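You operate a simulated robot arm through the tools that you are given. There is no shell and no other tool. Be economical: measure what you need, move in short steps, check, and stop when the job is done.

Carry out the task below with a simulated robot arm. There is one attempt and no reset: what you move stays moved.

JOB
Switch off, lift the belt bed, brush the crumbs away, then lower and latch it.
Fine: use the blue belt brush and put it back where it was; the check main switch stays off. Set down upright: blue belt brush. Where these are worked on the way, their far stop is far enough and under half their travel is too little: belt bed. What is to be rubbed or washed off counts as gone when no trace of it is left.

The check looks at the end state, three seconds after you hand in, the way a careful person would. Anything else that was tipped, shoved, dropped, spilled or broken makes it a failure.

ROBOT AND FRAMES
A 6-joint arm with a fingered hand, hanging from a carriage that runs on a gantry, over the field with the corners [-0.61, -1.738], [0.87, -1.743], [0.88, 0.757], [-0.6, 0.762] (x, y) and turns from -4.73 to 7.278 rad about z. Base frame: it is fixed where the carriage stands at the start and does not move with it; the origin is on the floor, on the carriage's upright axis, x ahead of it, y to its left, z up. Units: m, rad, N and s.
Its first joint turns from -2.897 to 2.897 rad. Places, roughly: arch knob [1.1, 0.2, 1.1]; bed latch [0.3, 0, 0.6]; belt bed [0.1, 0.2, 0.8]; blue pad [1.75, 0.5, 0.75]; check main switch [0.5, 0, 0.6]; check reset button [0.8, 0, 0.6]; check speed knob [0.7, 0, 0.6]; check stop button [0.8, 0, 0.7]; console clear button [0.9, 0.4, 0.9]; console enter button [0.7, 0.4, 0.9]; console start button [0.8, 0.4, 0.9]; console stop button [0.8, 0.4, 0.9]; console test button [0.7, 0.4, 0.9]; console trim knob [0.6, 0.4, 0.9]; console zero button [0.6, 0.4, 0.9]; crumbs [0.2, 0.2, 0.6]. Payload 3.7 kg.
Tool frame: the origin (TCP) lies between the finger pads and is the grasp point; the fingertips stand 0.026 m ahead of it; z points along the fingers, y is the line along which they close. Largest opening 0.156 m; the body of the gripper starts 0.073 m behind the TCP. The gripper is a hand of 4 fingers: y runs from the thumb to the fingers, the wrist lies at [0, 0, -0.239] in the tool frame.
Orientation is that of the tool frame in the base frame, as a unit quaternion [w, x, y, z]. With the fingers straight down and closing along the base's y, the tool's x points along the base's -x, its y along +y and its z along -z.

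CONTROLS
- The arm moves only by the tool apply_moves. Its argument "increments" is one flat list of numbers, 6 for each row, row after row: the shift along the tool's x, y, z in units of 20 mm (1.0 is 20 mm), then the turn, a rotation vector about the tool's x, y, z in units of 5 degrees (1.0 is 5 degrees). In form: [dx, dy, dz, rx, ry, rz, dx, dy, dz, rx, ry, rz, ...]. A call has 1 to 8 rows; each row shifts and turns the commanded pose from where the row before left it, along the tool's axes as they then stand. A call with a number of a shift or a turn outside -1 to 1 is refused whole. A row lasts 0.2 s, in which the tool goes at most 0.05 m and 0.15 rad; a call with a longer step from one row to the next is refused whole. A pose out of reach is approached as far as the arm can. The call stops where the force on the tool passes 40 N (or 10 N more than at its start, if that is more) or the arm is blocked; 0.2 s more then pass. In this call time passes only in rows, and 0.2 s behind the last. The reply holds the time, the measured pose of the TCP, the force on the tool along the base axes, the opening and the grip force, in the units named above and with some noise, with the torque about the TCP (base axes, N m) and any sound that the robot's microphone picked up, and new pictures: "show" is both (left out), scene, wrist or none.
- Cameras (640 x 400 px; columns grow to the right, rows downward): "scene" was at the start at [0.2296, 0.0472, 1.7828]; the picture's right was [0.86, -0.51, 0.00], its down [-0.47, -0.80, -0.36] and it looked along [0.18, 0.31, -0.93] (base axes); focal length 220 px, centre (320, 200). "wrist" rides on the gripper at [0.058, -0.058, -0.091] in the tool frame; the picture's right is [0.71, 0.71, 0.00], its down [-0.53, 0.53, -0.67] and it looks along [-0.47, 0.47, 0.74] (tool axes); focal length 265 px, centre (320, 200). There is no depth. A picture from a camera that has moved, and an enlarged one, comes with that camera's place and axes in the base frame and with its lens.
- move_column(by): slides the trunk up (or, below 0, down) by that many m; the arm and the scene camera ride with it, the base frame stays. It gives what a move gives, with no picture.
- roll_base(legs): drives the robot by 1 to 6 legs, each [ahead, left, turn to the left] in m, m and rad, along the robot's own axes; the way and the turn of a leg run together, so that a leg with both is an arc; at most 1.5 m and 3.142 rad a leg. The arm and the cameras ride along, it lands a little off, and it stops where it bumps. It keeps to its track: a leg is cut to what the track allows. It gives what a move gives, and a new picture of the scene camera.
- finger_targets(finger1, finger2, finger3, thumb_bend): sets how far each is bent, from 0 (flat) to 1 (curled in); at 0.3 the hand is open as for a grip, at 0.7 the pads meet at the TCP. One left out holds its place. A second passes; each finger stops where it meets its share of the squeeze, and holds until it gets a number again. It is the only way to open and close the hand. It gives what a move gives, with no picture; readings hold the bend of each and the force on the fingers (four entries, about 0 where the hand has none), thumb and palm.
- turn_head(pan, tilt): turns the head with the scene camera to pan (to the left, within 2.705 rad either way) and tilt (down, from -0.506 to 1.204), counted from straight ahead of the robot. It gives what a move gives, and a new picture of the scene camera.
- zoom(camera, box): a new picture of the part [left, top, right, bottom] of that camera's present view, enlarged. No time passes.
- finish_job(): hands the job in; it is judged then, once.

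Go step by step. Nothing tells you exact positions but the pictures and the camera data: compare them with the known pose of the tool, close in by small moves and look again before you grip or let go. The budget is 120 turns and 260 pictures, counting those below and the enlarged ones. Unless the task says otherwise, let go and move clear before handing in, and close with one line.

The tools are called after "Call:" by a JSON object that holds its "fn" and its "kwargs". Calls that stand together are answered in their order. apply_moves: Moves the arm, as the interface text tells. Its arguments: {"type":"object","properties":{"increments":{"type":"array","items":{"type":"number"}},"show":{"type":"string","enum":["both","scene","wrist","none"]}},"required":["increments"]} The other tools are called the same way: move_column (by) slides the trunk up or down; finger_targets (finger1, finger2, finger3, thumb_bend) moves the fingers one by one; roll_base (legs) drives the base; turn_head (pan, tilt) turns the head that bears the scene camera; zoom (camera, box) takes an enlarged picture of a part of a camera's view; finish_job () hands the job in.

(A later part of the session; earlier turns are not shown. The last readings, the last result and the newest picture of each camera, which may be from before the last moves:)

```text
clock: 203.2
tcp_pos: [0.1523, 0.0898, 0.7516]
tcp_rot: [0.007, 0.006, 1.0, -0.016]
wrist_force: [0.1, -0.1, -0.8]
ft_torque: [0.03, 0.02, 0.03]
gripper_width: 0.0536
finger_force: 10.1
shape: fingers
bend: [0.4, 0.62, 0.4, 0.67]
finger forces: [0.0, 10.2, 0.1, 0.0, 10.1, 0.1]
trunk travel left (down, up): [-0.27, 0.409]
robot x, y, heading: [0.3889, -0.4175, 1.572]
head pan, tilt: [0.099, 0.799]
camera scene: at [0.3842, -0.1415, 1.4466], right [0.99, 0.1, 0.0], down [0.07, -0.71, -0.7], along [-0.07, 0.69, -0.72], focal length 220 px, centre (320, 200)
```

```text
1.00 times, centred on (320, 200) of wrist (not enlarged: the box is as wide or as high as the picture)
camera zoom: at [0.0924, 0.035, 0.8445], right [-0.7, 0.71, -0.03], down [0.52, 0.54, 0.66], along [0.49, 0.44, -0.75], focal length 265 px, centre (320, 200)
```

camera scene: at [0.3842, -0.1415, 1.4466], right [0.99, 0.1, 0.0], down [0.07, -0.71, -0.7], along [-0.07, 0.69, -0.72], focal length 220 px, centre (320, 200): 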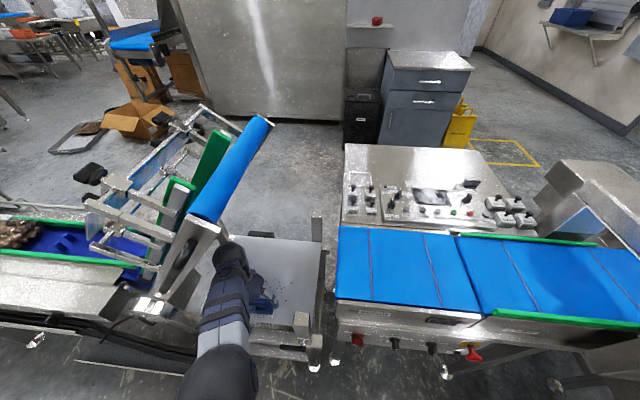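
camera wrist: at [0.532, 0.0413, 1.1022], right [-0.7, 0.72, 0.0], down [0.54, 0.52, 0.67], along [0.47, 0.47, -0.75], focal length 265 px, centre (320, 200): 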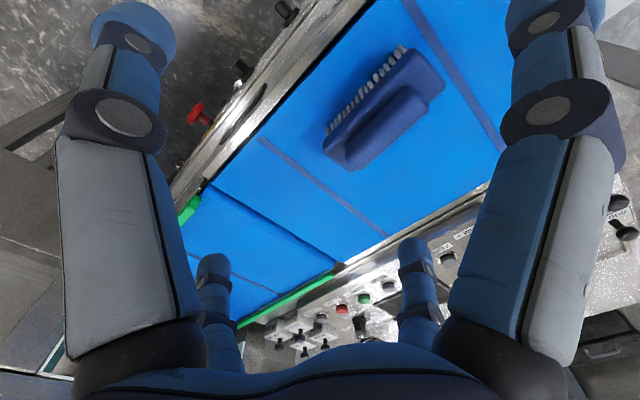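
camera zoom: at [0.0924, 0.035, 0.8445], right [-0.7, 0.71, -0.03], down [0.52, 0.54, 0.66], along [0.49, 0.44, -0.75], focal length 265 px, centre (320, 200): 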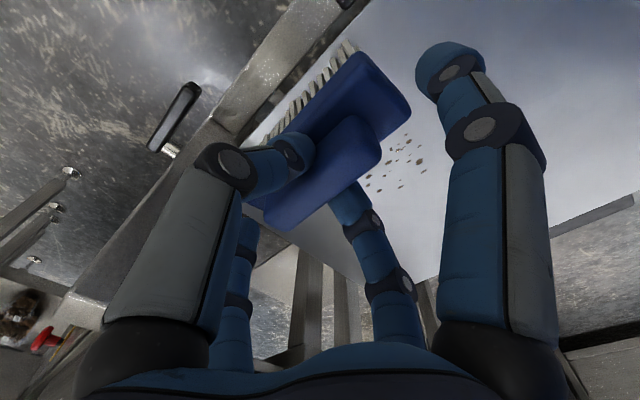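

In position with crumbs just behind the brush. I lower in steps watching the force.

Call:
{"fn": "move_column", "kwargs": {"by": -0.05}}

Call:
{"fn": "move_column", "kwargs": {"by": -0.012}}

Call:
{"fn": "zoom", "kwargs": {"camera": "scene", "box": [190, 210, 350, 310]}}

```text
clock: 204.2
tcp_pos: [0.1526, 0.0889, 0.7005]
tcp_rot: [0.007, 0.006, 1.0, -0.015]
wrist_force: [-0.8, 1.1, -1.5]
ft_torque: [0.02, -0.02, -0.04]
gripper_width: 0.0534
finger_force: 10.2
shape: fingers
bend: [0.4, 0.62, 0.4, 0.67]
finger forces: [0.0, 10.2, 0.0, 0.0, 10.1, 0.1]
trunk travel left (down, up): [-0.22, 0.459]
robot x, y, heading: [0.3935, -0.4175, 1.576]
head pan, tilt: [0.099, 0.799]
```

```text
clock: 204.8
tcp_pos: [0.1533, 0.0885, 0.6889]
tcp_rot: [0.005, 0.005, 1.0, -0.015]
wrist_force: [-0.4, -0.2, -1.8]
ft_torque: [0.02, -0.05, -0.02]
gripper_width: 0.0536
finger_force: 10.8
shape: fingers
bend: [0.4, 0.62, 0.4, 0.67]
finger forces: [0.0, 10.1, 0.1, 0.1, 10.1, 0.0]
trunk travel left (down, up): [-0.208, 0.471]
robot x, y, heading: [0.3892, -0.4215, 1.573]
head pan, tilt: [0.099, 0.799]
```

```text
4.00 times, centred on (270, 260) of scene
camera zoom: at [0.3841, -0.1417, 1.3845], right [0.99, 0.1, 0.0], down [0.07, -0.71, -0.7], along [-0.07, 0.69, -0.72], focal length 882 px, centre (520, -40)
```

zoom: 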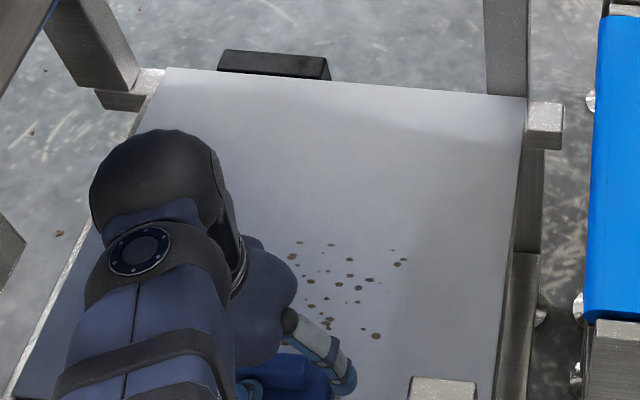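

No contact yet; I continue lowering in 1 cm steps.

Call:
{"fn": "move_column", "kwargs": {"by": -0.01}}

Call:
{"fn": "move_column", "kwargs": {"by": -0.008}}

Call:
{"fn": "zoom", "kwargs": {"camera": "wrist", "box": [0, 0, 640, 400]}}

```text
clock: 205.3
tcp_pos: [0.152, 0.0903, 0.6846]
tcp_rot: [0.005, 0.005, 1.0, -0.015]
wrist_force: [1.3, -3.7, 11.3]
ft_torque: [-0.21, 0.0, 0.01]
gripper_width: 0.0533
finger_force: 16.1
shape: fingers
bend: [0.4, 0.61, 0.4, 0.66]
finger forces: [0.0, 11.1, 0.1, 0.1, 19.8, 0.1]
trunk travel left (down, up): [-0.199, 0.48]
robot x, y, heading: [0.3909, -0.4202, 1.575]
head pan, tilt: [0.099, 0.799]
stopped: the force on the tool passed its limit at 47 N (the readings are from after the stop); the commanded pose is now the measured one
```

```text
clock: 205.7
tcp_pos: [0.1522, 0.0926, 0.6842]
tcp_rot: [0.005, 0.006, 1.0, -0.012]
wrist_force: [2.0, -2.6, 12.3]
ft_torque: [-0.18, -0.04, 0.03]
gripper_width: 0.0533
finger_force: 16.9
shape: fingers
bend: [0.4, 0.61, 0.4, 0.66]
finger forces: [0.1, 11.0, 0.0, 0.1, 22.9, 0.0]
trunk travel left (down, up): [-0.196, 0.483]
robot x, y, heading: [0.3919, -0.4209, 1.571]
head pan, tilt: [0.099, 0.799]
stopped: the force on the tool passed its limit at 47 N (the readings are from after the stop); the commanded pose is now the measured one
```

```text
1.00 times, centred on (320, 200) of wrist (not enlarged: the box is as wide or as high as the picture)
camera zoom: at [0.0914, 0.0387, 0.7791], right [-0.7, 0.71, -0.03], down [0.53, 0.54, 0.66], along [0.48, 0.45, -0.75], focal length 265 px, centre (320, 200)
```

zoom: 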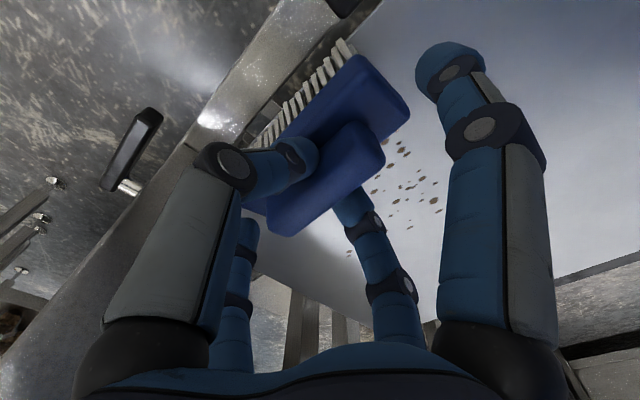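

Contact at TCP z ≈ 0.684. I ease slightly and sweep backwards (+y) over the crumbs.

Call:
{"fn": "move_column", "kwargs": {"by": 0.003}}

Call:
{"fn": "roll_base", "kwargs": {"legs": [[0.06, 0, 0]]}}

Call:
{"fn": "zoom", "kwargs": {"camera": "wrist", "box": [0, 0, 640, 400]}}

Call:
{"fn": "zoom", "kwargs": {"camera": "scene", "box": [190, 210, 350, 310]}}

```text
clock: 206.2
tcp_pos: [0.152, 0.0915, 0.6864]
tcp_rot: [0.004, 0.006, 1.0, -0.014]
wrist_force: [0.5, 0.4, -1.0]
ft_torque: [-0.03, -0.01, -0.02]
gripper_width: 0.0532
finger_force: 9.9
shape: fingers
bend: [0.4, 0.61, 0.4, 0.67]
finger forces: [0.0, 10.1, 0.0, 0.0, 9.9, 0.0]
trunk travel left (down, up): [-0.199, 0.48]
robot x, y, heading: [0.3902, -0.4235, 1.574]
head pan, tilt: [0.099, 0.799]
```

```text
clock: 207.2
tcp_pos: [0.1535, 0.1529, 0.6884]
tcp_rot: [0.005, 0.006, 1.0, -0.014]
wrist_force: [-0.6, -0.4, -1.6]
ft_torque: [0.0, 0.0, 0.02]
gripper_width: 0.0533
finger_force: 10.2
shape: fingers
bend: [0.4, 0.61, 0.4, 0.67]
finger forces: [0.1, 10.0, 0.0, 0.1, 9.7, 0.0]
trunk travel left (down, up): [-0.199, 0.48]
robot x, y, heading: [0.3926, -0.3594, 1.573]
head pan, tilt: [0.099, 0.799]
camera scene: at [0.3845, -0.0812, 1.3752], right [1.0, 0.1, 0.0], down [0.07, -0.71, -0.7], along [-0.07, 0.69, -0.72], focal length 220 px, centre (320, 200)
```

scene: 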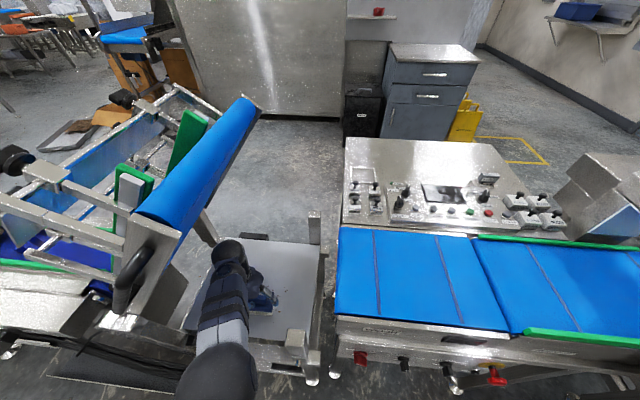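

```text
1.00 times, centred on (320, 200) of wrist (not enlarged: the box is as wide or as high as the picture)
camera zoom: at [0.0917, 0.0989, 0.781], right [-0.7, 0.71, -0.03], down [0.53, 0.54, 0.66], along [0.49, 0.45, -0.75], focal length 265 px, centre (320, 200)
```

zoom: 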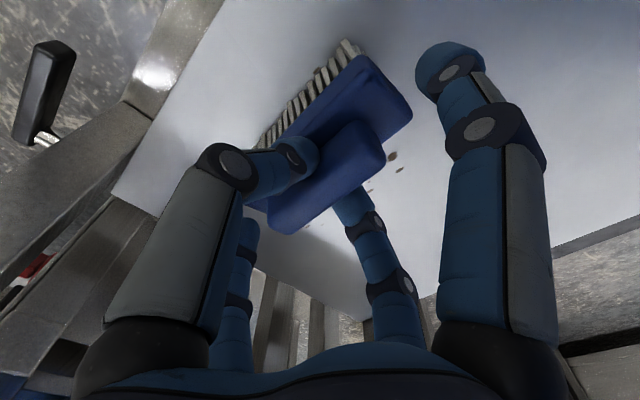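

```text
4.00 times, centred on (270, 260) of scene
camera zoom: at [0.3845, -0.0812, 1.3752], right [1.0, 0.1, 0.0], down [0.07, -0.71, -0.7], along [-0.07, 0.69, -0.72], focal length 882 px, centre (520, -40)
```

zoom: 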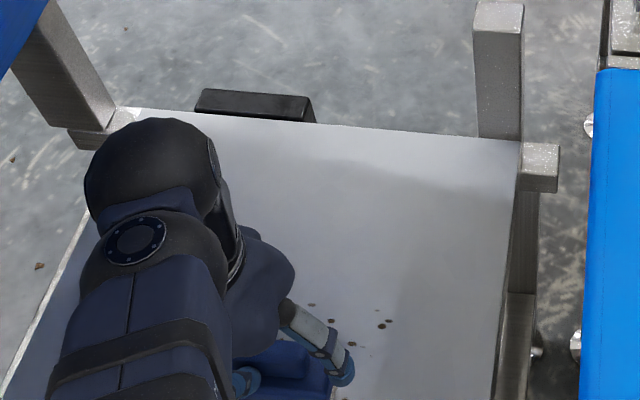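

Contact was light. I press 3 mm lower and sweep on to y ≈ 0.25.

Call:
{"fn": "move_column", "kwargs": {"by": -0.003}}

Call:
{"fn": "roll_base", "kwargs": {"legs": [[0.1, 0, 0]]}}

Call:
{"fn": "zoom", "kwargs": {"camera": "wrist", "box": [0, 0, 640, 400]}}

```text
clock: 207.7
tcp_pos: [0.1515, 0.1532, 0.6853]
tcp_rot: [0.005, 0.006, 1.0, -0.014]
wrist_force: [2.0, -2.3, 12.2]
ft_torque: [-0.12, -0.02, 0.03]
gripper_width: 0.0531
finger_force: 15.3
shape: fingers
bend: [0.4, 0.61, 0.4, 0.67]
finger forces: [0.1, 11.1, 0.1, 0.0, 19.8, 0.0]
trunk travel left (down, up): [-0.196, 0.483]
robot x, y, heading: [0.3922, -0.3599, 1.566]
head pan, tilt: [0.099, 0.799]
```

```text
clock: 208.8
tcp_pos: [0.1511, 0.2503, 0.6852]
tcp_rot: [0.005, 0.005, 1.0, -0.013]
wrist_force: [1.8, 0.4, 9.6]
ft_torque: [0.0, 0.01, 0.0]
gripper_width: 0.0529
finger_force: 15.4
shape: fingers
bend: [0.4, 0.59, 0.4, 0.73]
finger forces: [0.0, 11.0, 0.1, 0.0, 20.0, 0.1]
trunk travel left (down, up): [-0.196, 0.483]
robot x, y, heading: [0.3911, -0.2634, 1.574]
head pan, tilt: [0.099, 0.799]
camera scene: at [0.3839, 0.0169, 1.3724], right [0.99, 0.1, 0.0], down [0.07, -0.71, -0.7], along [-0.07, 0.69, -0.72], focal length 220 px, centre (320, 200)
```

scene: 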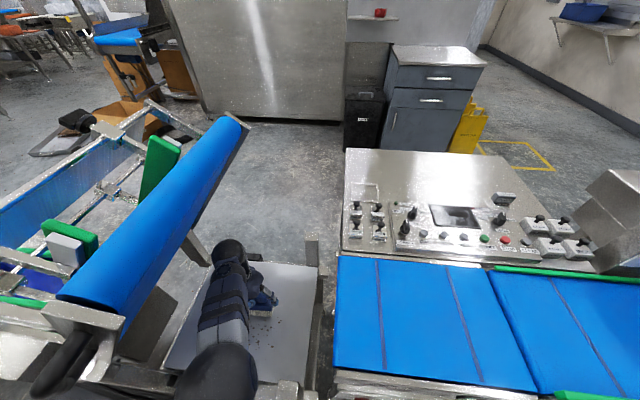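

```text
1.00 times, centred on (320, 200) of wrist (not enlarged: the box is as wide or as high as the picture)
camera zoom: at [0.0905, 0.197, 0.7788], right [-0.7, 0.71, -0.03], down [0.53, 0.54, 0.66], along [0.48, 0.45, -0.75], focal length 265 px, centre (320, 200)
```

zoom: 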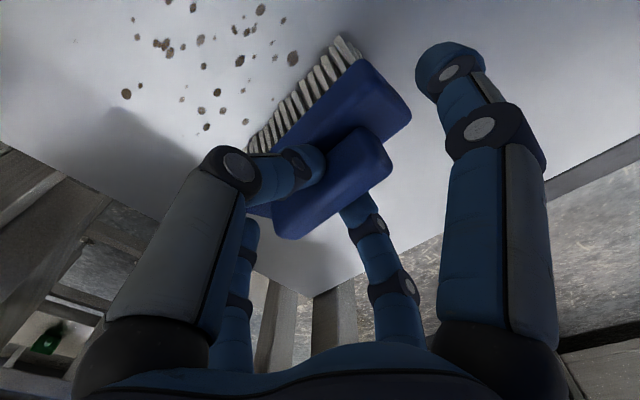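

Crumbs are still partly there. I look closer to see if the stroke thinned them.

Call:
{"fn": "zoom", "kwargs": {"camera": "wrist", "box": [100, 0, 420, 200]}}

Call:
{"fn": "zoom", "kwargs": {"camera": "scene", "box": [200, 250, 328, 330]}}

```text
2.00 times, centred on (260, 100) of wrist
camera zoom: at [0.0905, 0.197, 0.7788], right [-0.7, 0.71, -0.03], down [0.53, 0.54, 0.66], along [0.48, 0.45, -0.75], focal length 531 px, centre (440, 400)
```

zoom: 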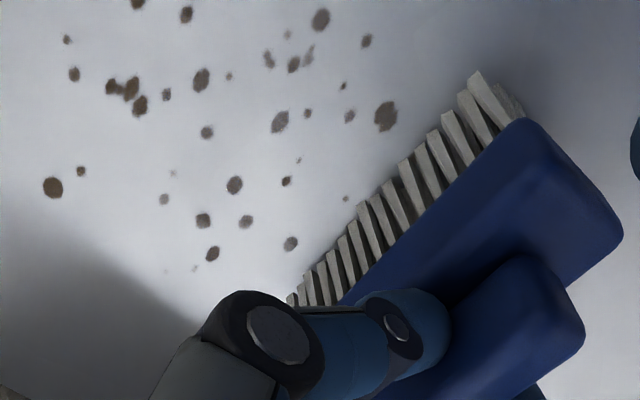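

```text
5.00 times, centred on (264, 290) of scene
camera zoom: at [0.3839, 0.0169, 1.3724], right [0.99, 0.1, 0.0], down [0.07, -0.71, -0.7], along [-0.07, 0.69, -0.72], focal length 1102 px, centre (600, -250)
```

zoom: 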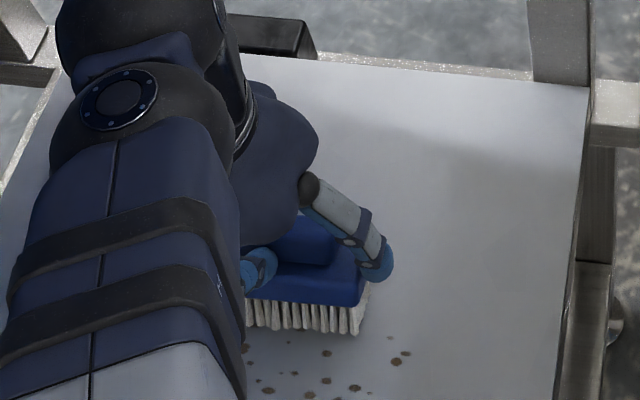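

The crumbs are fading where the bristles passed with contact, so repeated strokes work. I do several strokes in this lane.

Call:
{"fn": "roll_base", "kwargs": {"legs": [[-0.15, 0, 0], [0.15, 0, 0], [-0.15, 0, 0], [0.15, 0, 0], [-0.15, 0, 0]]}}

Call:
{"fn": "zoom", "kwargs": {"camera": "wrist", "box": [0, 0, 640, 400]}}

Call:
{"fn": "zoom", "kwargs": {"camera": "scene", "box": [180, 200, 340, 300]}}

```text
clock: 214.1
tcp_pos: [0.151, 0.1054, 0.6852]
tcp_rot: [0.005, 0.006, 1.0, -0.014]
wrist_force: [-0.2, 0.7, 1.2]
ft_torque: [0.08, -0.02, 0.0]
gripper_width: 0.0532
finger_force: 10.3
shape: fingers
bend: [0.4, 0.61, 0.4, 0.68]
finger forces: [0.0, 10.2, 0.0, 0.0, 10.2, 0.1]
trunk travel left (down, up): [-0.196, 0.483]
robot x, y, heading: [0.3892, -0.4079, 1.571]
head pan, tilt: [0.099, 0.799]
camera scene: at [0.3843, -0.1281, 1.372], right [0.99, 0.1, 0.0], down [0.07, -0.71, -0.7], along [-0.07, 0.69, -0.72], focal length 220 px, centre (320, 200)
```

scene: 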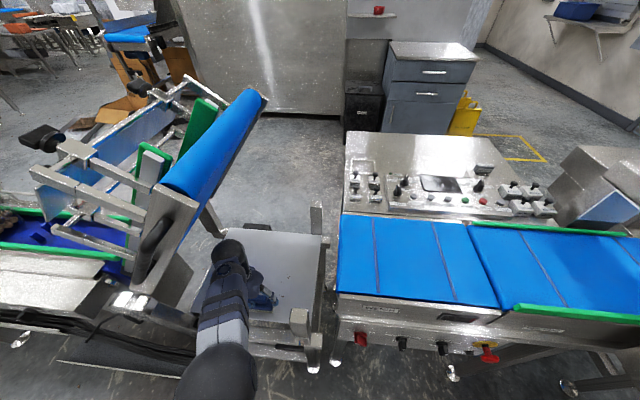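

```text
1.00 times, centred on (320, 200) of wrist (not enlarged: the box is as wide or as high as the picture)
camera zoom: at [0.091, 0.0517, 0.7784], right [-0.7, 0.71, -0.03], down [0.53, 0.54, 0.66], along [0.48, 0.45, -0.75], focal length 265 px, centre (320, 200)
```

zoom: 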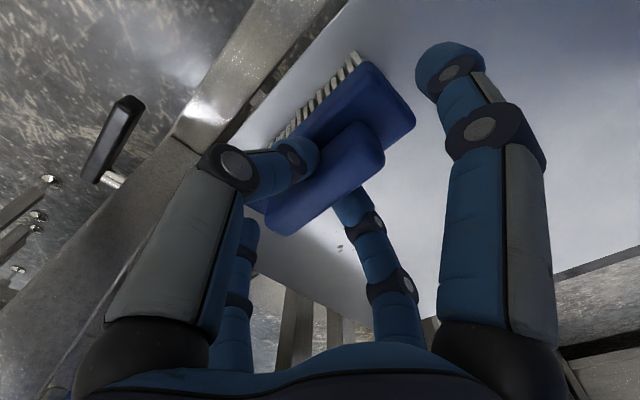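

```text
4.00 times, centred on (260, 250) of scene
camera zoom: at [0.3843, -0.1281, 1.372], right [0.99, 0.1, 0.0], down [0.07, -0.71, -0.7], along [-0.07, 0.69, -0.72], focal length 882 px, centre (560, 0)
```

zoom: 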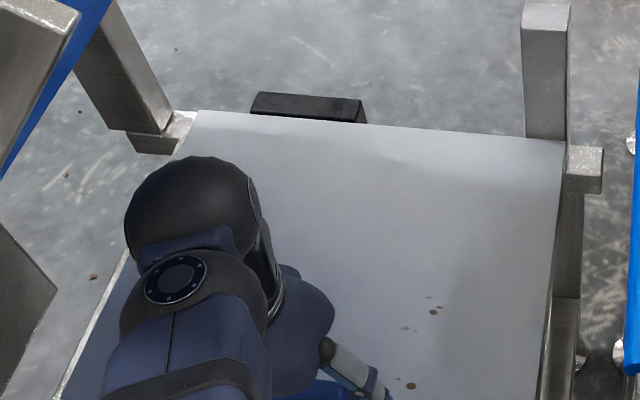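

Nearly all of this lane is clean; a few remain at the right. I press slightly and do strokes 4.5 cm further right.

Call:
{"fn": "move_column", "kwargs": {"by": -0.002}}

Call:
{"fn": "roll_base", "kwargs": {"legs": [[0.04, 0, 0], [0, -0.048, 0], [0.1, 0, 0], [-0.13, 0, 0], [0.13, 0, 0], [-0.13, 0, 0]]}}

Call:
{"fn": "roll_base", "kwargs": {"legs": [[0.13, 0, 0], [-0.13, 0, 0], [0, 0.06, 0], [0.13, 0, 0], [-0.13, 0, 0]]}}

Call:
{"fn": "zoom", "kwargs": {"camera": "scene", "box": [180, 200, 340, 300]}}

Call:
{"fn": "zoom", "kwargs": {"camera": "wrist", "box": [0, 0, 640, 400]}}

```text
clock: 214.6
tcp_pos: [0.1508, 0.1073, 0.6834]
tcp_rot: [0.005, 0.006, 1.0, -0.013]
wrist_force: [1.1, -2.2, 9.7]
ft_torque: [-0.02, -0.03, 0.0]
gripper_width: 0.053
finger_force: 13.0
shape: fingers
bend: [0.4, 0.61, 0.4, 0.67]
finger forces: [0.1, 11.0, 0.0, 0.1, 13.8, 0.1]
trunk travel left (down, up): [-0.194, 0.485]
robot x, y, heading: [0.3885, -0.4082, 1.574]
head pan, tilt: [0.099, 0.799]
```

```text
clock: 219.4
tcp_pos: [0.1989, 0.1161, 0.6837]
tcp_rot: [0.005, 0.004, 1.0, -0.014]
wrist_force: [0.3, -2.3, 8.8]
ft_torque: [-0.05, 0.01, -0.01]
gripper_width: 0.0531
finger_force: 12.6
shape: fingers
bend: [0.4, 0.6, 0.4, 0.67]
finger forces: [0.0, 10.9, 0.0, 0.0, 14.5, 0.1]
trunk travel left (down, up): [-0.194, 0.485]
robot x, y, heading: [0.4389, -0.3938, 1.576]
head pan, tilt: [0.099, 0.799]
camera scene: at [0.4319, -0.117, 1.3701], right [0.99, 0.1, 0.0], down [0.07, -0.71, -0.7], along [-0.07, 0.69, -0.72], focal length 220 px, centre (320, 200)
```

scene: 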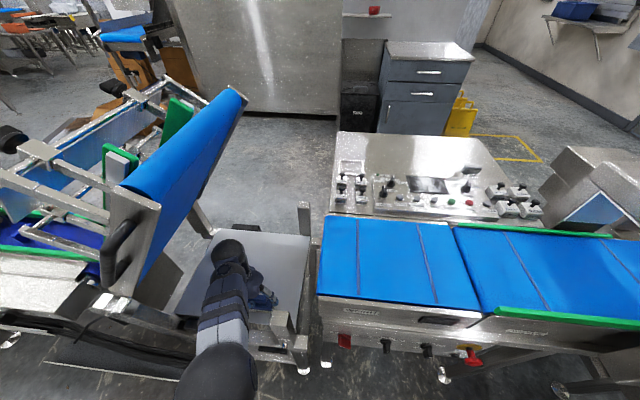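

```text
clock: 223.9
tcp_pos: [0.1353, 0.1154, 0.6828]
tcp_rot: [0.005, 0.002, 1.0, -0.014]
wrist_force: [0.3, -0.1, 3.0]
ft_torque: [0.03, -0.02, 0.02]
gripper_width: 0.0531
finger_force: 10.7
shape: fingers
bend: [0.4, 0.61, 0.4, 0.67]
finger forces: [0.1, 10.2, 0.0, 0.0, 10.6, 0.0]
trunk travel left (down, up): [-0.194, 0.485]
robot x, y, heading: [0.3787, -0.3937, 1.58]
head pan, tilt: [0.099, 0.799]
camera scene: at [0.3696, -0.1174, 1.37], right [0.99, 0.11, 0.0], down [0.08, -0.71, -0.7], along [-0.07, 0.69, -0.72], focal length 220 px, centre (320, 200)
```

scene: 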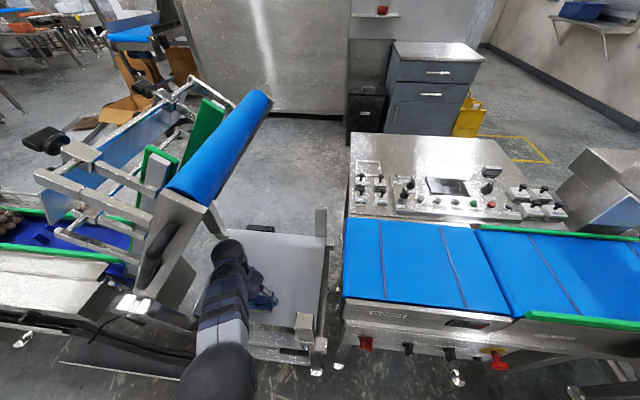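

```text
4.00 times, centred on (260, 250) of scene
camera zoom: at [0.3696, -0.1174, 1.37], right [0.99, 0.11, 0.0], down [0.08, -0.71, -0.7], along [-0.07, 0.69, -0.72], focal length 882 px, centre (560, 0)
```

zoom: 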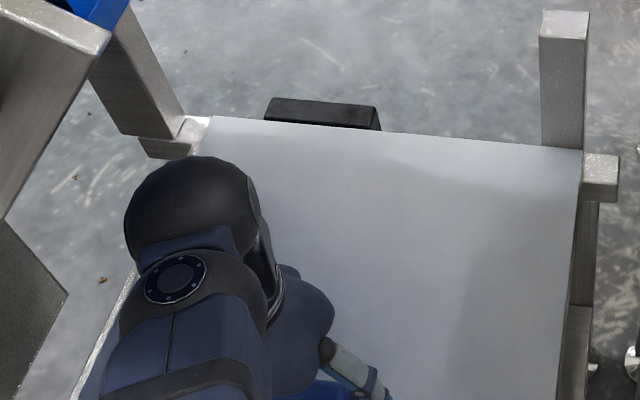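

```text
1.00 times, centred on (320, 200) of wrist (not enlarged: the box is as wide or as high as the picture)
camera zoom: at [0.075, 0.0602, 0.7766], right [-0.7, 0.71, -0.03], down [0.52, 0.54, 0.66], along [0.48, 0.45, -0.75], focal length 265 px, centre (320, 200)
```

zoom: 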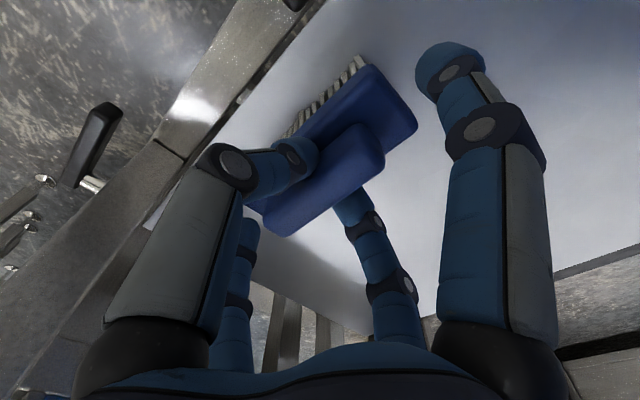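

The tray looks clean. I lift, back out and inspect the whole tray.

Call:
{"fn": "move_column", "kwargs": {"by": 0.08}}

Call:
{"fn": "roll_base", "kwargs": {"legs": [[-0.4, 0, 0]]}}

Call:
{"fn": "zoom", "kwargs": {"camera": "scene", "box": [215, 165, 343, 245]}}

```text
clock: 225.1
tcp_pos: [0.1357, 0.1145, 0.7627]
tcp_rot: [0.005, 0.001, 1.0, -0.014]
wrist_force: [0.7, -0.4, -1.4]
ft_torque: [-0.03, -0.02, 0.0]
gripper_width: 0.0532
finger_force: 10.1
shape: fingers
bend: [0.4, 0.61, 0.4, 0.67]
finger forces: [0.0, 9.8, 0.1, 0.1, 9.9, 0.0]
trunk travel left (down, up): [-0.274, 0.405]
robot x, y, heading: [0.3774, -0.3954, 1.578]
head pan, tilt: [0.099, 0.799]
```

```text
clock: 227.6
tcp_pos: [0.1393, -0.2818, 0.7633]
tcp_rot: [0.005, 0.004, 1.0, -0.014]
wrist_force: [0.2, 0.5, -0.1]
ft_torque: [0.0, -0.02, 0.01]
gripper_width: 0.053
finger_force: 10.2
shape: fingers
bend: [0.4, 0.61, 0.4, 0.67]
finger forces: [0.0, 9.9, 0.0, 0.0, 9.8, 0.0]
trunk travel left (down, up): [-0.274, 0.405]
robot x, y, heading: [0.3814, -0.7898, 1.577]
head pan, tilt: [0.099, 0.799]
camera scene: at [0.3732, -0.5151, 1.45], right [0.99, 0.1, 0.0], down [0.07, -0.71, -0.7], along [-0.07, 0.69, -0.72], focal length 220 px, centre (320, 200)
```

scene: 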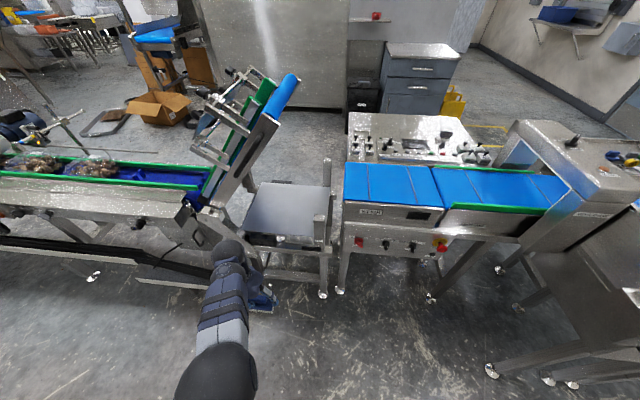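

```text
5.00 times, centred on (279, 205) of scene
camera zoom: at [0.3732, -0.5151, 1.45], right [0.99, 0.1, 0.0], down [0.07, -0.71, -0.7], along [-0.07, 0.69, -0.72], focal length 1102 px, centre (525, 175)
```

zoom: 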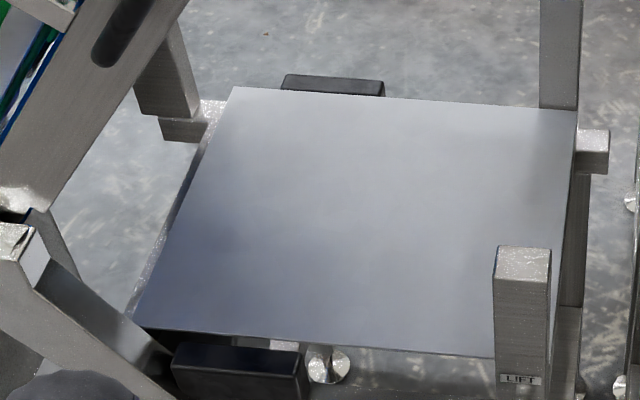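

The tray is spotless. Now the brush goes back: raise, shift right and forward above its original spot.

Call:
{"fn": "move_column", "kwargs": {"by": 0.255}}

Call:
{"fn": "roll_base", "kwargs": {"legs": [[0, -0.424, 0], [0.435, 0, 0]]}}

Call:
{"fn": "zoom", "kwargs": {"camera": "wrist", "box": [0, 0, 640, 400]}}

```text
clock: 230.2
tcp_pos: [0.1397, -0.2816, 1.0184]
tcp_rot: [0.005, 0.004, 1.0, -0.013]
wrist_force: [0.4, 0.4, -0.1]
ft_torque: [-0.04, 0.0, 0.01]
gripper_width: 0.0531
finger_force: 9.7
shape: fingers
bend: [0.4, 0.61, 0.4, 0.67]
finger forces: [0.0, 9.9, 0.1, 0.0, 9.7, 0.0]
trunk travel left (down, up): [-0.529, 0.15]
robot x, y, heading: [0.3811, -0.7944, 1.575]
head pan, tilt: [0.099, 0.799]
```

```text
clock: 235.0
tcp_pos: [0.555, 0.149, 1.0184]
tcp_rot: [0.005, 0.003, 1.0, -0.014]
wrist_force: [-1.1, 0.0, -0.2]
ft_torque: [0.04, 0.04, 0.0]
gripper_width: 0.0529
finger_force: 9.5
shape: fingers
bend: [0.4, 0.61, 0.4, 0.67]
finger forces: [0.0, 9.9, 0.0, 0.1, 9.8, 0.1]
trunk travel left (down, up): [-0.529, 0.15]
robot x, y, heading: [0.7958, -0.3583, 1.577]
head pan, tilt: [0.099, 0.799]
camera scene: at [0.7891, -0.0828, 1.705], right [0.99, 0.11, 0.0], down [0.08, -0.71, -0.7], along [-0.07, 0.69, -0.72], focal length 220 px, centre (320, 200)
```

scene: 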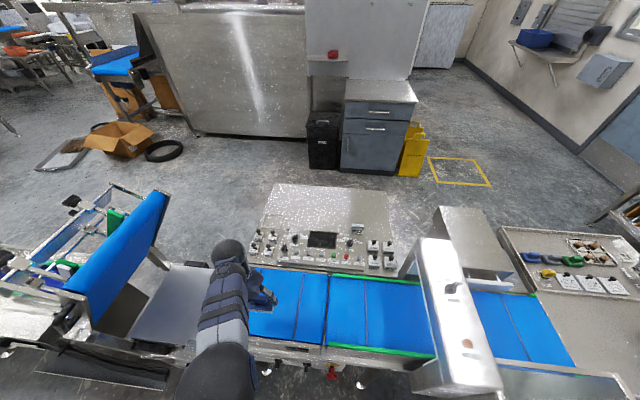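

```text
1.00 times, centred on (320, 200) of wrist (not enlarged: the box is as wide or as high as the picture)
camera zoom: at [0.495, 0.0955, 1.1116], right [-0.7, 0.71, -0.03], down [0.52, 0.54, 0.66], along [0.48, 0.45, -0.75], focal length 265 px, centre (320, 200)
```

zoom: 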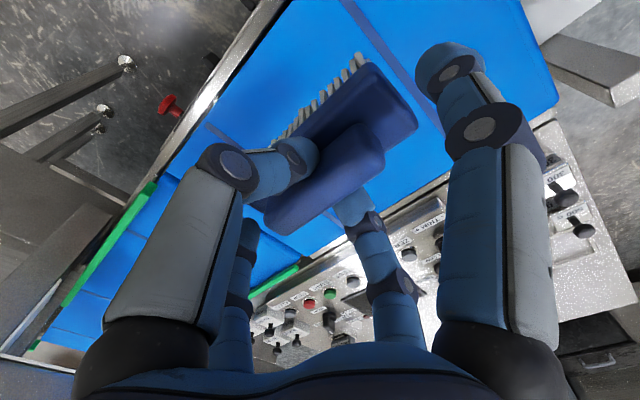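

I correct 11 mm right and lower to just above contact.

Call:
{"fn": "roll_base", "kwargs": {"legs": [[0.003, -0.011, 0]]}}

Call:
{"fn": "move_column", "kwargs": {"by": -0.084}}

Call:
{"fn": "move_column", "kwargs": {"by": -0.005}}

Call:
{"fn": "zoom", "kwargs": {"camera": "wrist", "box": [160, 60, 480, 260]}}

```text
clock: 235.8
tcp_pos: [0.5664, 0.1536, 1.0175]
tcp_rot: [0.005, 0.002, 1.0, -0.013]
wrist_force: [-0.5, 0.0, -1.2]
ft_torque: [-0.04, -0.01, -0.02]
gripper_width: 0.0531
finger_force: 9.9
shape: fingers
bend: [0.4, 0.61, 0.4, 0.67]
finger forces: [0.0, 10.0, 0.0, 0.1, 9.9, 0.0]
trunk travel left (down, up): [-0.529, 0.15]
robot x, y, heading: [0.807, -0.359, 1.578]
head pan, tilt: [0.099, 0.799]
camera scene: at [0.8, -0.0797, 1.7051], right [0.99, 0.11, 0.0], down [0.08, -0.71, -0.7], along [-0.07, 0.69, -0.72], focal length 220 px, centre (320, 200)
```

scene: 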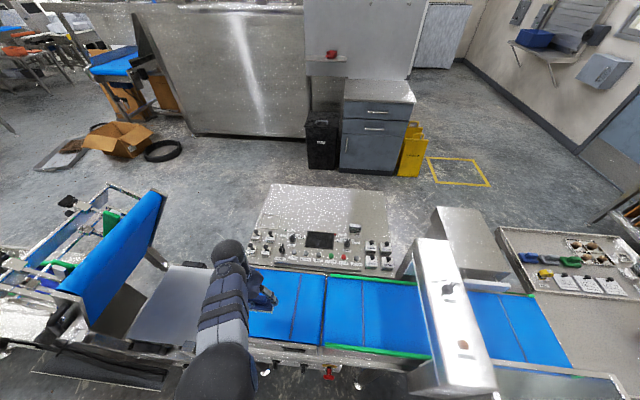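

```text
clock: 237.0
tcp_pos: [0.5654, 0.1541, 0.934]
tcp_rot: [0.005, 0.002, 1.0, -0.014]
wrist_force: [-1.1, 0.4, -1.4]
ft_torque: [-0.02, 0.02, 0.0]
gripper_width: 0.0533
finger_force: 10.0
shape: fingers
bend: [0.4, 0.61, 0.4, 0.67]
finger forces: [0.1, 9.9, 0.0, 0.0, 9.9, 0.0]
trunk travel left (down, up): [-0.445, 0.234]
robot x, y, heading: [0.8048, -0.3632, 1.572]
head pan, tilt: [0.099, 0.799]
```

```text
clock: 237.5
tcp_pos: [0.5666, 0.1536, 0.9293]
tcp_rot: [0.005, 0.002, 1.0, -0.014]
wrist_force: [0.6, 1.0, -1.2]
ft_torque: [-0.02, 0.0, -0.02]
gripper_width: 0.0535
finger_force: 9.7
shape: fingers
bend: [0.4, 0.61, 0.4, 0.67]
finger forces: [0.0, 9.9, 0.0, 0.0, 9.9, 0.0]
trunk travel left (down, up): [-0.44, 0.239]
robot x, y, heading: [0.8068, -0.3618, 1.572]
head pan, tilt: [0.099, 0.799]
```

```text
2.00 times, centred on (320, 160) of wrist
camera zoom: at [0.5059, 0.0987, 1.0226], right [-0.7, 0.71, -0.03], down [0.52, 0.54, 0.66], along [0.48, 0.45, -0.75], focal length 531 px, centre (320, 280)
```

zoom: 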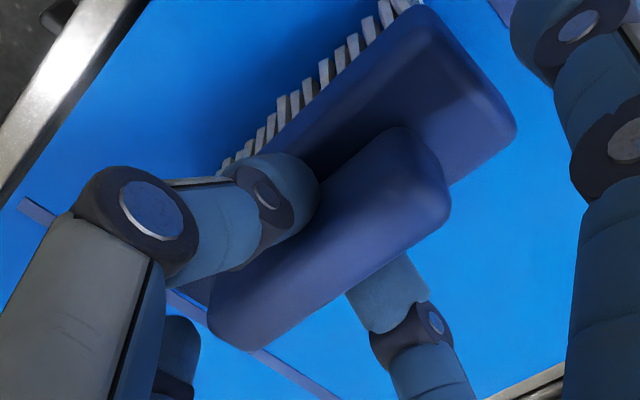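

Not yet touching; I lower a few millimetres more.

Call:
{"fn": "move_column", "kwargs": {"by": -0.004}}

Call:
{"fn": "move_column", "kwargs": {"by": -0.002}}

```text
clock: 238.1
tcp_pos: [0.5654, 0.1529, 0.9251]
tcp_rot: [0.005, 0.003, 1.0, -0.014]
wrist_force: [-0.1, -0.6, 1.5]
ft_torque: [0.0, 0.04, 0.0]
gripper_width: 0.0531
finger_force: 10.0
shape: fingers
bend: [0.4, 0.61, 0.4, 0.67]
finger forces: [0.0, 9.9, 0.1, 0.1, 9.8, 0.0]
trunk travel left (down, up): [-0.436, 0.243]
robot x, y, heading: [0.8108, -0.3582, 1.577]
head pan, tilt: [0.099, 0.799]
```

```text
clock: 238.6
tcp_pos: [0.5658, 0.1524, 0.9229]
tcp_rot: [0.005, 0.003, 1.0, -0.014]
wrist_force: [-0.6, -1.4, 8.5]
ft_torque: [-0.07, 0.03, -0.01]
gripper_width: 0.0532
finger_force: 9.6
shape: fingers
bend: [0.4, 0.61, 0.4, 0.67]
finger forces: [0.0, 9.9, 0.0, 0.1, 9.9, 0.0]
trunk travel left (down, up): [-0.434, 0.245]
robot x, y, heading: [0.8096, -0.3575, 1.576]
head pan, tilt: [0.099, 0.799]
```

Touching the belt. I open slowly, then fully, and rise.

Call:
{"fn": "finger_targets", "kwargs": {"finger2": 0.54, "thumb_bend": 0.58}}

Call:
{"fn": "finger_targets", "kwargs": {"finger1": 0.25, "finger2": 0.3, "finger3": 0.25, "thumb_bend": 0.3}}

Call:
{"fn": "move_column", "kwargs": {"by": 0.12}}

Call:
{"fn": "zoom", "kwargs": {"camera": "wrist", "box": [160, 0, 480, 200]}}

```text
clock: 239.6
tcp_pos: [0.5659, 0.1523, 0.9235]
tcp_rot: [0.006, 0.003, 1.0, -0.014]
wrist_force: [0.5, 0.4, 0.0]
ft_torque: [-0.01, 0.01, 0.02]
gripper_width: 0.0596
finger_force: 0.0
shape: fingers
bend: [0.4, 0.54, 0.4, 0.57]
finger forces: [0.0, 0.1, 0.1, 0.0, 0.1, 0.0]
trunk travel left (down, up): [-0.434, 0.245]
robot x, y, heading: [0.8096, -0.3556, 1.577]
head pan, tilt: [0.099, 0.799]
```

```text
clock: 240.6
tcp_pos: [0.5655, 0.1527, 0.9228]
tcp_rot: [0.006, 0.002, 1.0, -0.014]
wrist_force: [0.2, -0.2, 0.2]
ft_torque: [0.0, 0.01, 0.01]
gripper_width: 0.1108
finger_force: 0.0
shape: fingers
bend: [0.25, 0.3, 0.25, 0.3]
finger forces: [0.0, 0.0, 0.1, 0.0, 0.0, 0.0]
trunk travel left (down, up): [-0.434, 0.245]
robot x, y, heading: [0.8051, -0.3558, 1.575]
head pan, tilt: [0.099, 0.799]
```

```text
clock: 242.1
tcp_pos: [0.5656, 0.1532, 1.0423]
tcp_rot: [0.006, 0.003, 1.0, -0.013]
wrist_force: [-0.3, 0.7, 0.8]
ft_torque: [-0.01, 0.03, 0.0]
gripper_width: 0.1106
finger_force: 0.2
shape: fingers
bend: [0.25, 0.3, 0.25, 0.3]
finger forces: [0.0, 0.0, 0.0, 0.0, 0.1, 0.1]
trunk travel left (down, up): [-0.554, 0.125]
robot x, y, heading: [0.8068, -0.3595, 1.573]
head pan, tilt: [0.099, 0.799]
```

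```text
2.00 times, centred on (320, 100) of wrist
camera zoom: at [0.5059, 0.0986, 1.1366], right [-0.7, 0.71, -0.03], down [0.52, 0.54, 0.66], along [0.48, 0.45, -0.75], focal length 531 px, centre (320, 400)
```

zoom: 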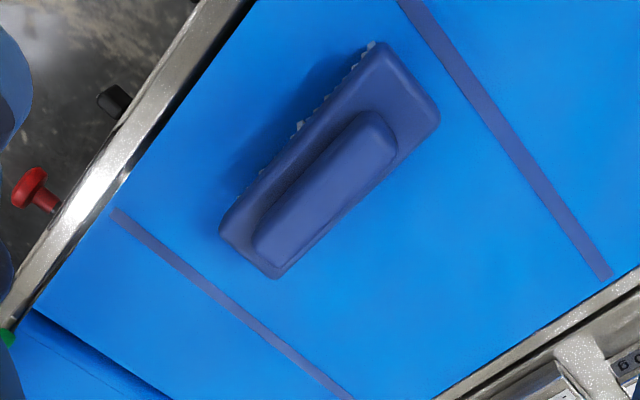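

The brush stands upright at its old place. Now I back off, close the fingers and bring the hand back to the level poker pose for lowering the bed.

Call:
{"fn": "roll_base", "kwargs": {"legs": [[-0.6, 0, 0]]}}

Call:
{"fn": "finger_targets", "kwargs": {"finger1": 0.7, "finger2": 0.7, "finger3": 0.7, "thumb_bend": 0.7}}

Call:
{"fn": "apply_moves", "kwargs": {"increments": [0, 0, 0, 0, 0, -1, 0, 0, 0, 0, 0, -1, 0, 0, 0, 0, 0, -1, 0, 0, 0, 0, 0, -1, 0, 0, 0, 0, 0, -1, 0, 0, 0, 0, 0, -1, 0, 0, 0, 0, 0, -1, 0, 0, 0, 0, 0, -1], "show": "none"}}

Call:
{"fn": "apply_moves", "kwargs": {"increments": [0, 0, 0, 0, 0, -1, 0, 0, 0, 0, 0, -1, 0, 0, 0, 0, 0, -1, 0, 0, 0, 0, 0, -1, 0, 0, 0, 0, 0, -1, 0, 0, 0, 0, 0, -1, 0, 0, 0, 0, 0, -1, 0, 0, 0, 0, 0, -1], "show": "none"}}

Call:
{"fn": "apply_moves", "kwargs": {"increments": [0, 0, 0, 0, 0, -1, 0, 0, 0, 0, 0, -0.7, -1, 0, 0, 0, -1, 0, -1, 0, 0, 0, -1, 0, -1, 0, 0, 0, -1, 0, -1, 0, 0, 0, -1, 0, -1, 0, 0, 0, -1, 0, -1, 0, 0, 0, -1, 0], "show": "none"}}

Call:
{"fn": "apply_moves", "kwargs": {"increments": [-1, 0, 0, 0, -1, 0, -1, 0, 0, 0, -1, 0, -1, 0, 0, 0, -1, 0, -1, 0, 0, 0, -1, 0, -1, 0, 0, 0, -1, 0, -1, 0, 0, 0, -1, 0, -1, 0, 0, 0, -1, 0, -1, 0, 0, 0, -1, 0], "show": "scene"}}

```text
clock: 245.5
tcp_pos: [0.5686, -0.451, 1.0435]
tcp_rot: [0.006, 0.001, 1.0, -0.014]
wrist_force: [0.2, -1.2, 0.0]
ft_torque: [0.01, -0.02, 0.0]
gripper_width: 0.1108
finger_force: 0.1
shape: fingers
bend: [0.25, 0.3, 0.25, 0.3]
finger forces: [0.0, 0.0, 0.1, 0.1, 0.0, 0.0]
trunk travel left (down, up): [-0.554, 0.125]
robot x, y, heading: [0.8131, -0.9598, 1.581]
head pan, tilt: [0.099, 0.799]
camera scene: at [0.8036, -0.6827, 1.7301], right [0.99, 0.11, 0.0], down [0.08, -0.71, -0.7], along [-0.08, 0.69, -0.72], focal length 220 px, centre (320, 200)
```

scene: 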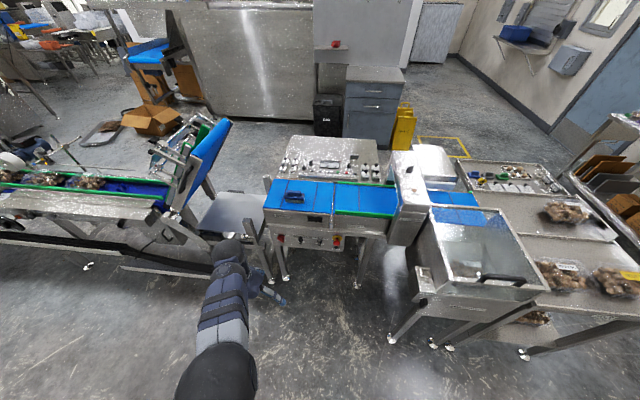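

```text
clock: 246.5
tcp_pos: [0.5687, -0.4503, 1.0423]
tcp_rot: [0.006, 0.001, 1.0, -0.014]
wrist_force: [0.6, -0.2, -1.1]
ft_torque: [-0.02, -0.01, -0.02]
gripper_width: 0.0
finger_force: 0.1
shape: fingers
bend: [0.68, 0.7, 0.68, 0.7]
finger forces: [0.0, 0.1, 0.0, 0.1, 0.1, 0.1]
trunk travel left (down, up): [-0.554, 0.125]
robot x, y, heading: [0.8121, -0.963, 1.584]
head pan, tilt: [0.099, 0.799]
```

```text
clock: 248.3
tcp_pos: [0.5697, -0.4515, 1.0434]
tcp_rot: [-0.001, -0.342, 0.94, -0.015]
wrist_force: [-0.6, -0.7, 0.8]
ft_torque: [-0.01, -0.03, -0.04]
gripper_width: 0.0
finger_force: 0.0
shape: fingers
bend: [0.68, 0.7, 0.68, 0.7]
finger forces: [0.0, 0.0, 0.0, 0.0, 0.1, 0.1]
trunk travel left (down, up): [-0.554, 0.125]
robot x, y, heading: [0.8117, -0.9618, 1.583]
head pan, tilt: [0.099, 0.799]
```

```text
clock: 250.1
tcp_pos: [0.5691, -0.452, 1.0422]
tcp_rot: [-0.005, -0.642, 0.766, -0.013]
wrist_force: [-0.3, 0.0, 0.1]
ft_torque: [0.01, 0.03, -0.02]
gripper_width: 0.0
finger_force: 0.0
shape: fingers
bend: [0.68, 0.7, 0.68, 0.7]
finger forces: [0.0, 0.0, 0.1, 0.0, 0.1, 0.0]
trunk travel left (down, up): [-0.554, 0.125]
robot x, y, heading: [0.8135, -0.964, 1.582]
head pan, tilt: [0.099, 0.799]
```

```text
clock: 251.9
tcp_pos: [0.5709, -0.338, 1.0678]
tcp_rot: [0.179, -0.677, 0.694, 0.169]
wrist_force: [-0.1, 0.4, 0.2]
ft_torque: [-0.01, 0.0, -0.04]
gripper_width: 0.0001
finger_force: 0.1
shape: fingers
bend: [0.68, 0.7, 0.68, 0.7]
finger forces: [0.0, 0.0, 0.0, 0.1, 0.0, 0.0]
out of reach, approached as far as the arm can: row 7
trunk travel left (down, up): [-0.554, 0.125]
robot x, y, heading: [0.8125, -0.9571, 1.58]
head pan, tilt: [0.099, 0.799]
```

```text
clock: 253.7
tcp_pos: [0.5743, -0.2372, 1.1828]
tcp_rot: [0.406, -0.579, 0.59, 0.39]
wrist_force: [-0.4, -0.2, 0.4]
ft_torque: [0.02, -0.05, -0.03]
gripper_width: 0.0
finger_force: 0.0
shape: fingers
bend: [0.68, 0.7, 0.68, 0.7]
finger forces: [0.1, 0.0, 0.0, 0.1, 0.1, 0.1]
out of reach, approached as far as the arm can: row 2, 6
trunk travel left (down, up): [-0.554, 0.125]
robot x, y, heading: [0.8119, -0.9606, 1.585]
head pan, tilt: [0.099, 0.799]
camera scene: at [0.8036, -0.6828, 1.7301], right [0.99, 0.11, 0.0], down [0.08, -0.71, -0.7], along [-0.08, 0.69, -0.72], focal length 220 px, centre (320, 200)
```

scene: 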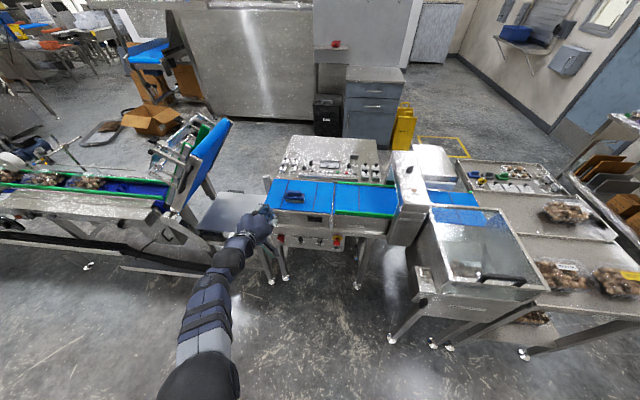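

Nearly level. I pitch up a little more and look at the raised bed's handle.

Call:
{"fn": "apply_moves", "kwargs": {"increments": [-1, 0, 0, 0, -1, 0, -1, 0, 0, 0, -1, 0], "show": "none"}}

Call:
{"fn": "zoom", "kwargs": {"camera": "scene", "box": [130, 100, 290, 200]}}

Call:
{"fn": "roll_base", "kwargs": {"legs": [[0, 0.4, 0]]}}

Call:
{"fn": "zoom", "kwargs": {"camera": "scene", "box": [180, 90, 372, 210]}}

```text
clock: 254.3
tcp_pos: [0.5762, -0.2287, 1.2213]
tcp_rot: [0.456, -0.542, 0.552, 0.439]
wrist_force: [0.2, -0.7, -0.2]
ft_torque: [0.02, 0.01, 0.0]
gripper_width: 0.0
finger_force: 0.0
shape: fingers
bend: [0.68, 0.7, 0.68, 0.7]
finger forces: [0.1, 0.0, 0.1, 0.1, 0.1, 0.0]
out of reach, approached as far as the arm can: row 2
trunk travel left (down, up): [-0.554, 0.125]
robot x, y, heading: [0.8131, -0.9608, 1.582]
head pan, tilt: [0.099, 0.799]
```

```text
4.00 times, centred on (210, 150) of scene
camera zoom: at [0.8035, -0.6827, 1.7301], right [0.99, 0.11, 0.0], down [0.08, -0.71, -0.7], along [-0.08, 0.69, -0.72], focal length 882 px, centre (760, 400)
```

zoom: 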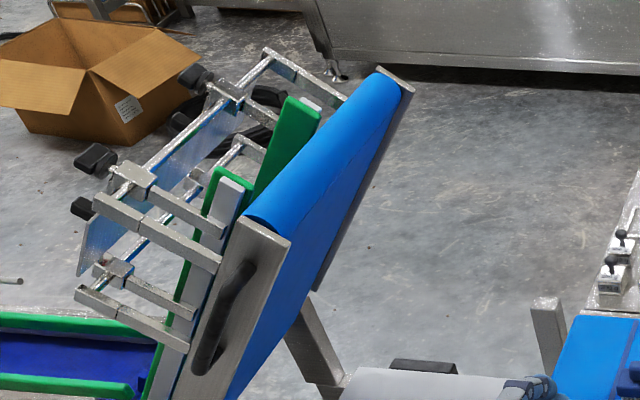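

```text
clock: 256.8
tcp_pos: [0.1734, -0.2336, 1.2205]
tcp_rot: [0.456, -0.543, 0.553, 0.438]
wrist_force: [0.0, 0.2, -0.8]
ft_torque: [0.01, 0.01, 0.02]
gripper_width: 0.0001
finger_force: 0.0
shape: fingers
bend: [0.68, 0.7, 0.68, 0.7]
finger forces: [0.0, 0.1, 0.0, 0.0, 0.0, 0.1]
trunk travel left (down, up): [-0.554, 0.125]
robot x, y, heading: [0.4124, -0.9713, 1.582]
head pan, tilt: [0.099, 0.799]
camera scene: at [0.4001, -0.6869, 1.7301], right [0.99, 0.11, 0.0], down [0.08, -0.71, -0.7], along [-0.08, 0.69, -0.72], focal length 220 px, centre (320, 200)
```

scene: 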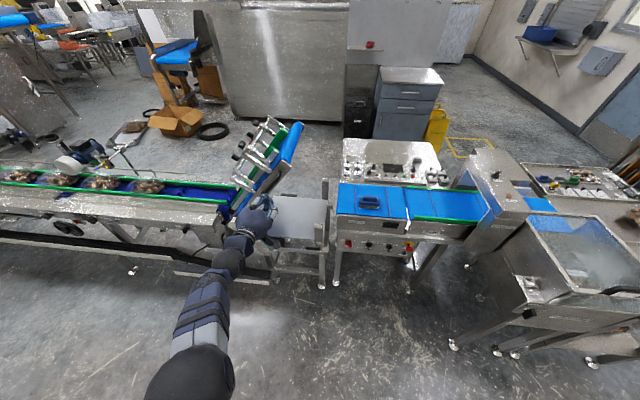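

```text
3.33 times, centred on (276, 150) of scene
camera zoom: at [0.4001, -0.6869, 1.7301], right [0.99, 0.11, 0.0], down [0.08, -0.71, -0.7], along [-0.08, 0.69, -0.72], focal length 735 px, centre (467, 367)
```

zoom: 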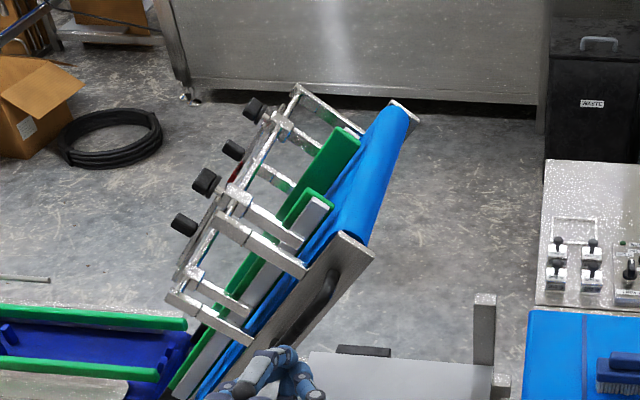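

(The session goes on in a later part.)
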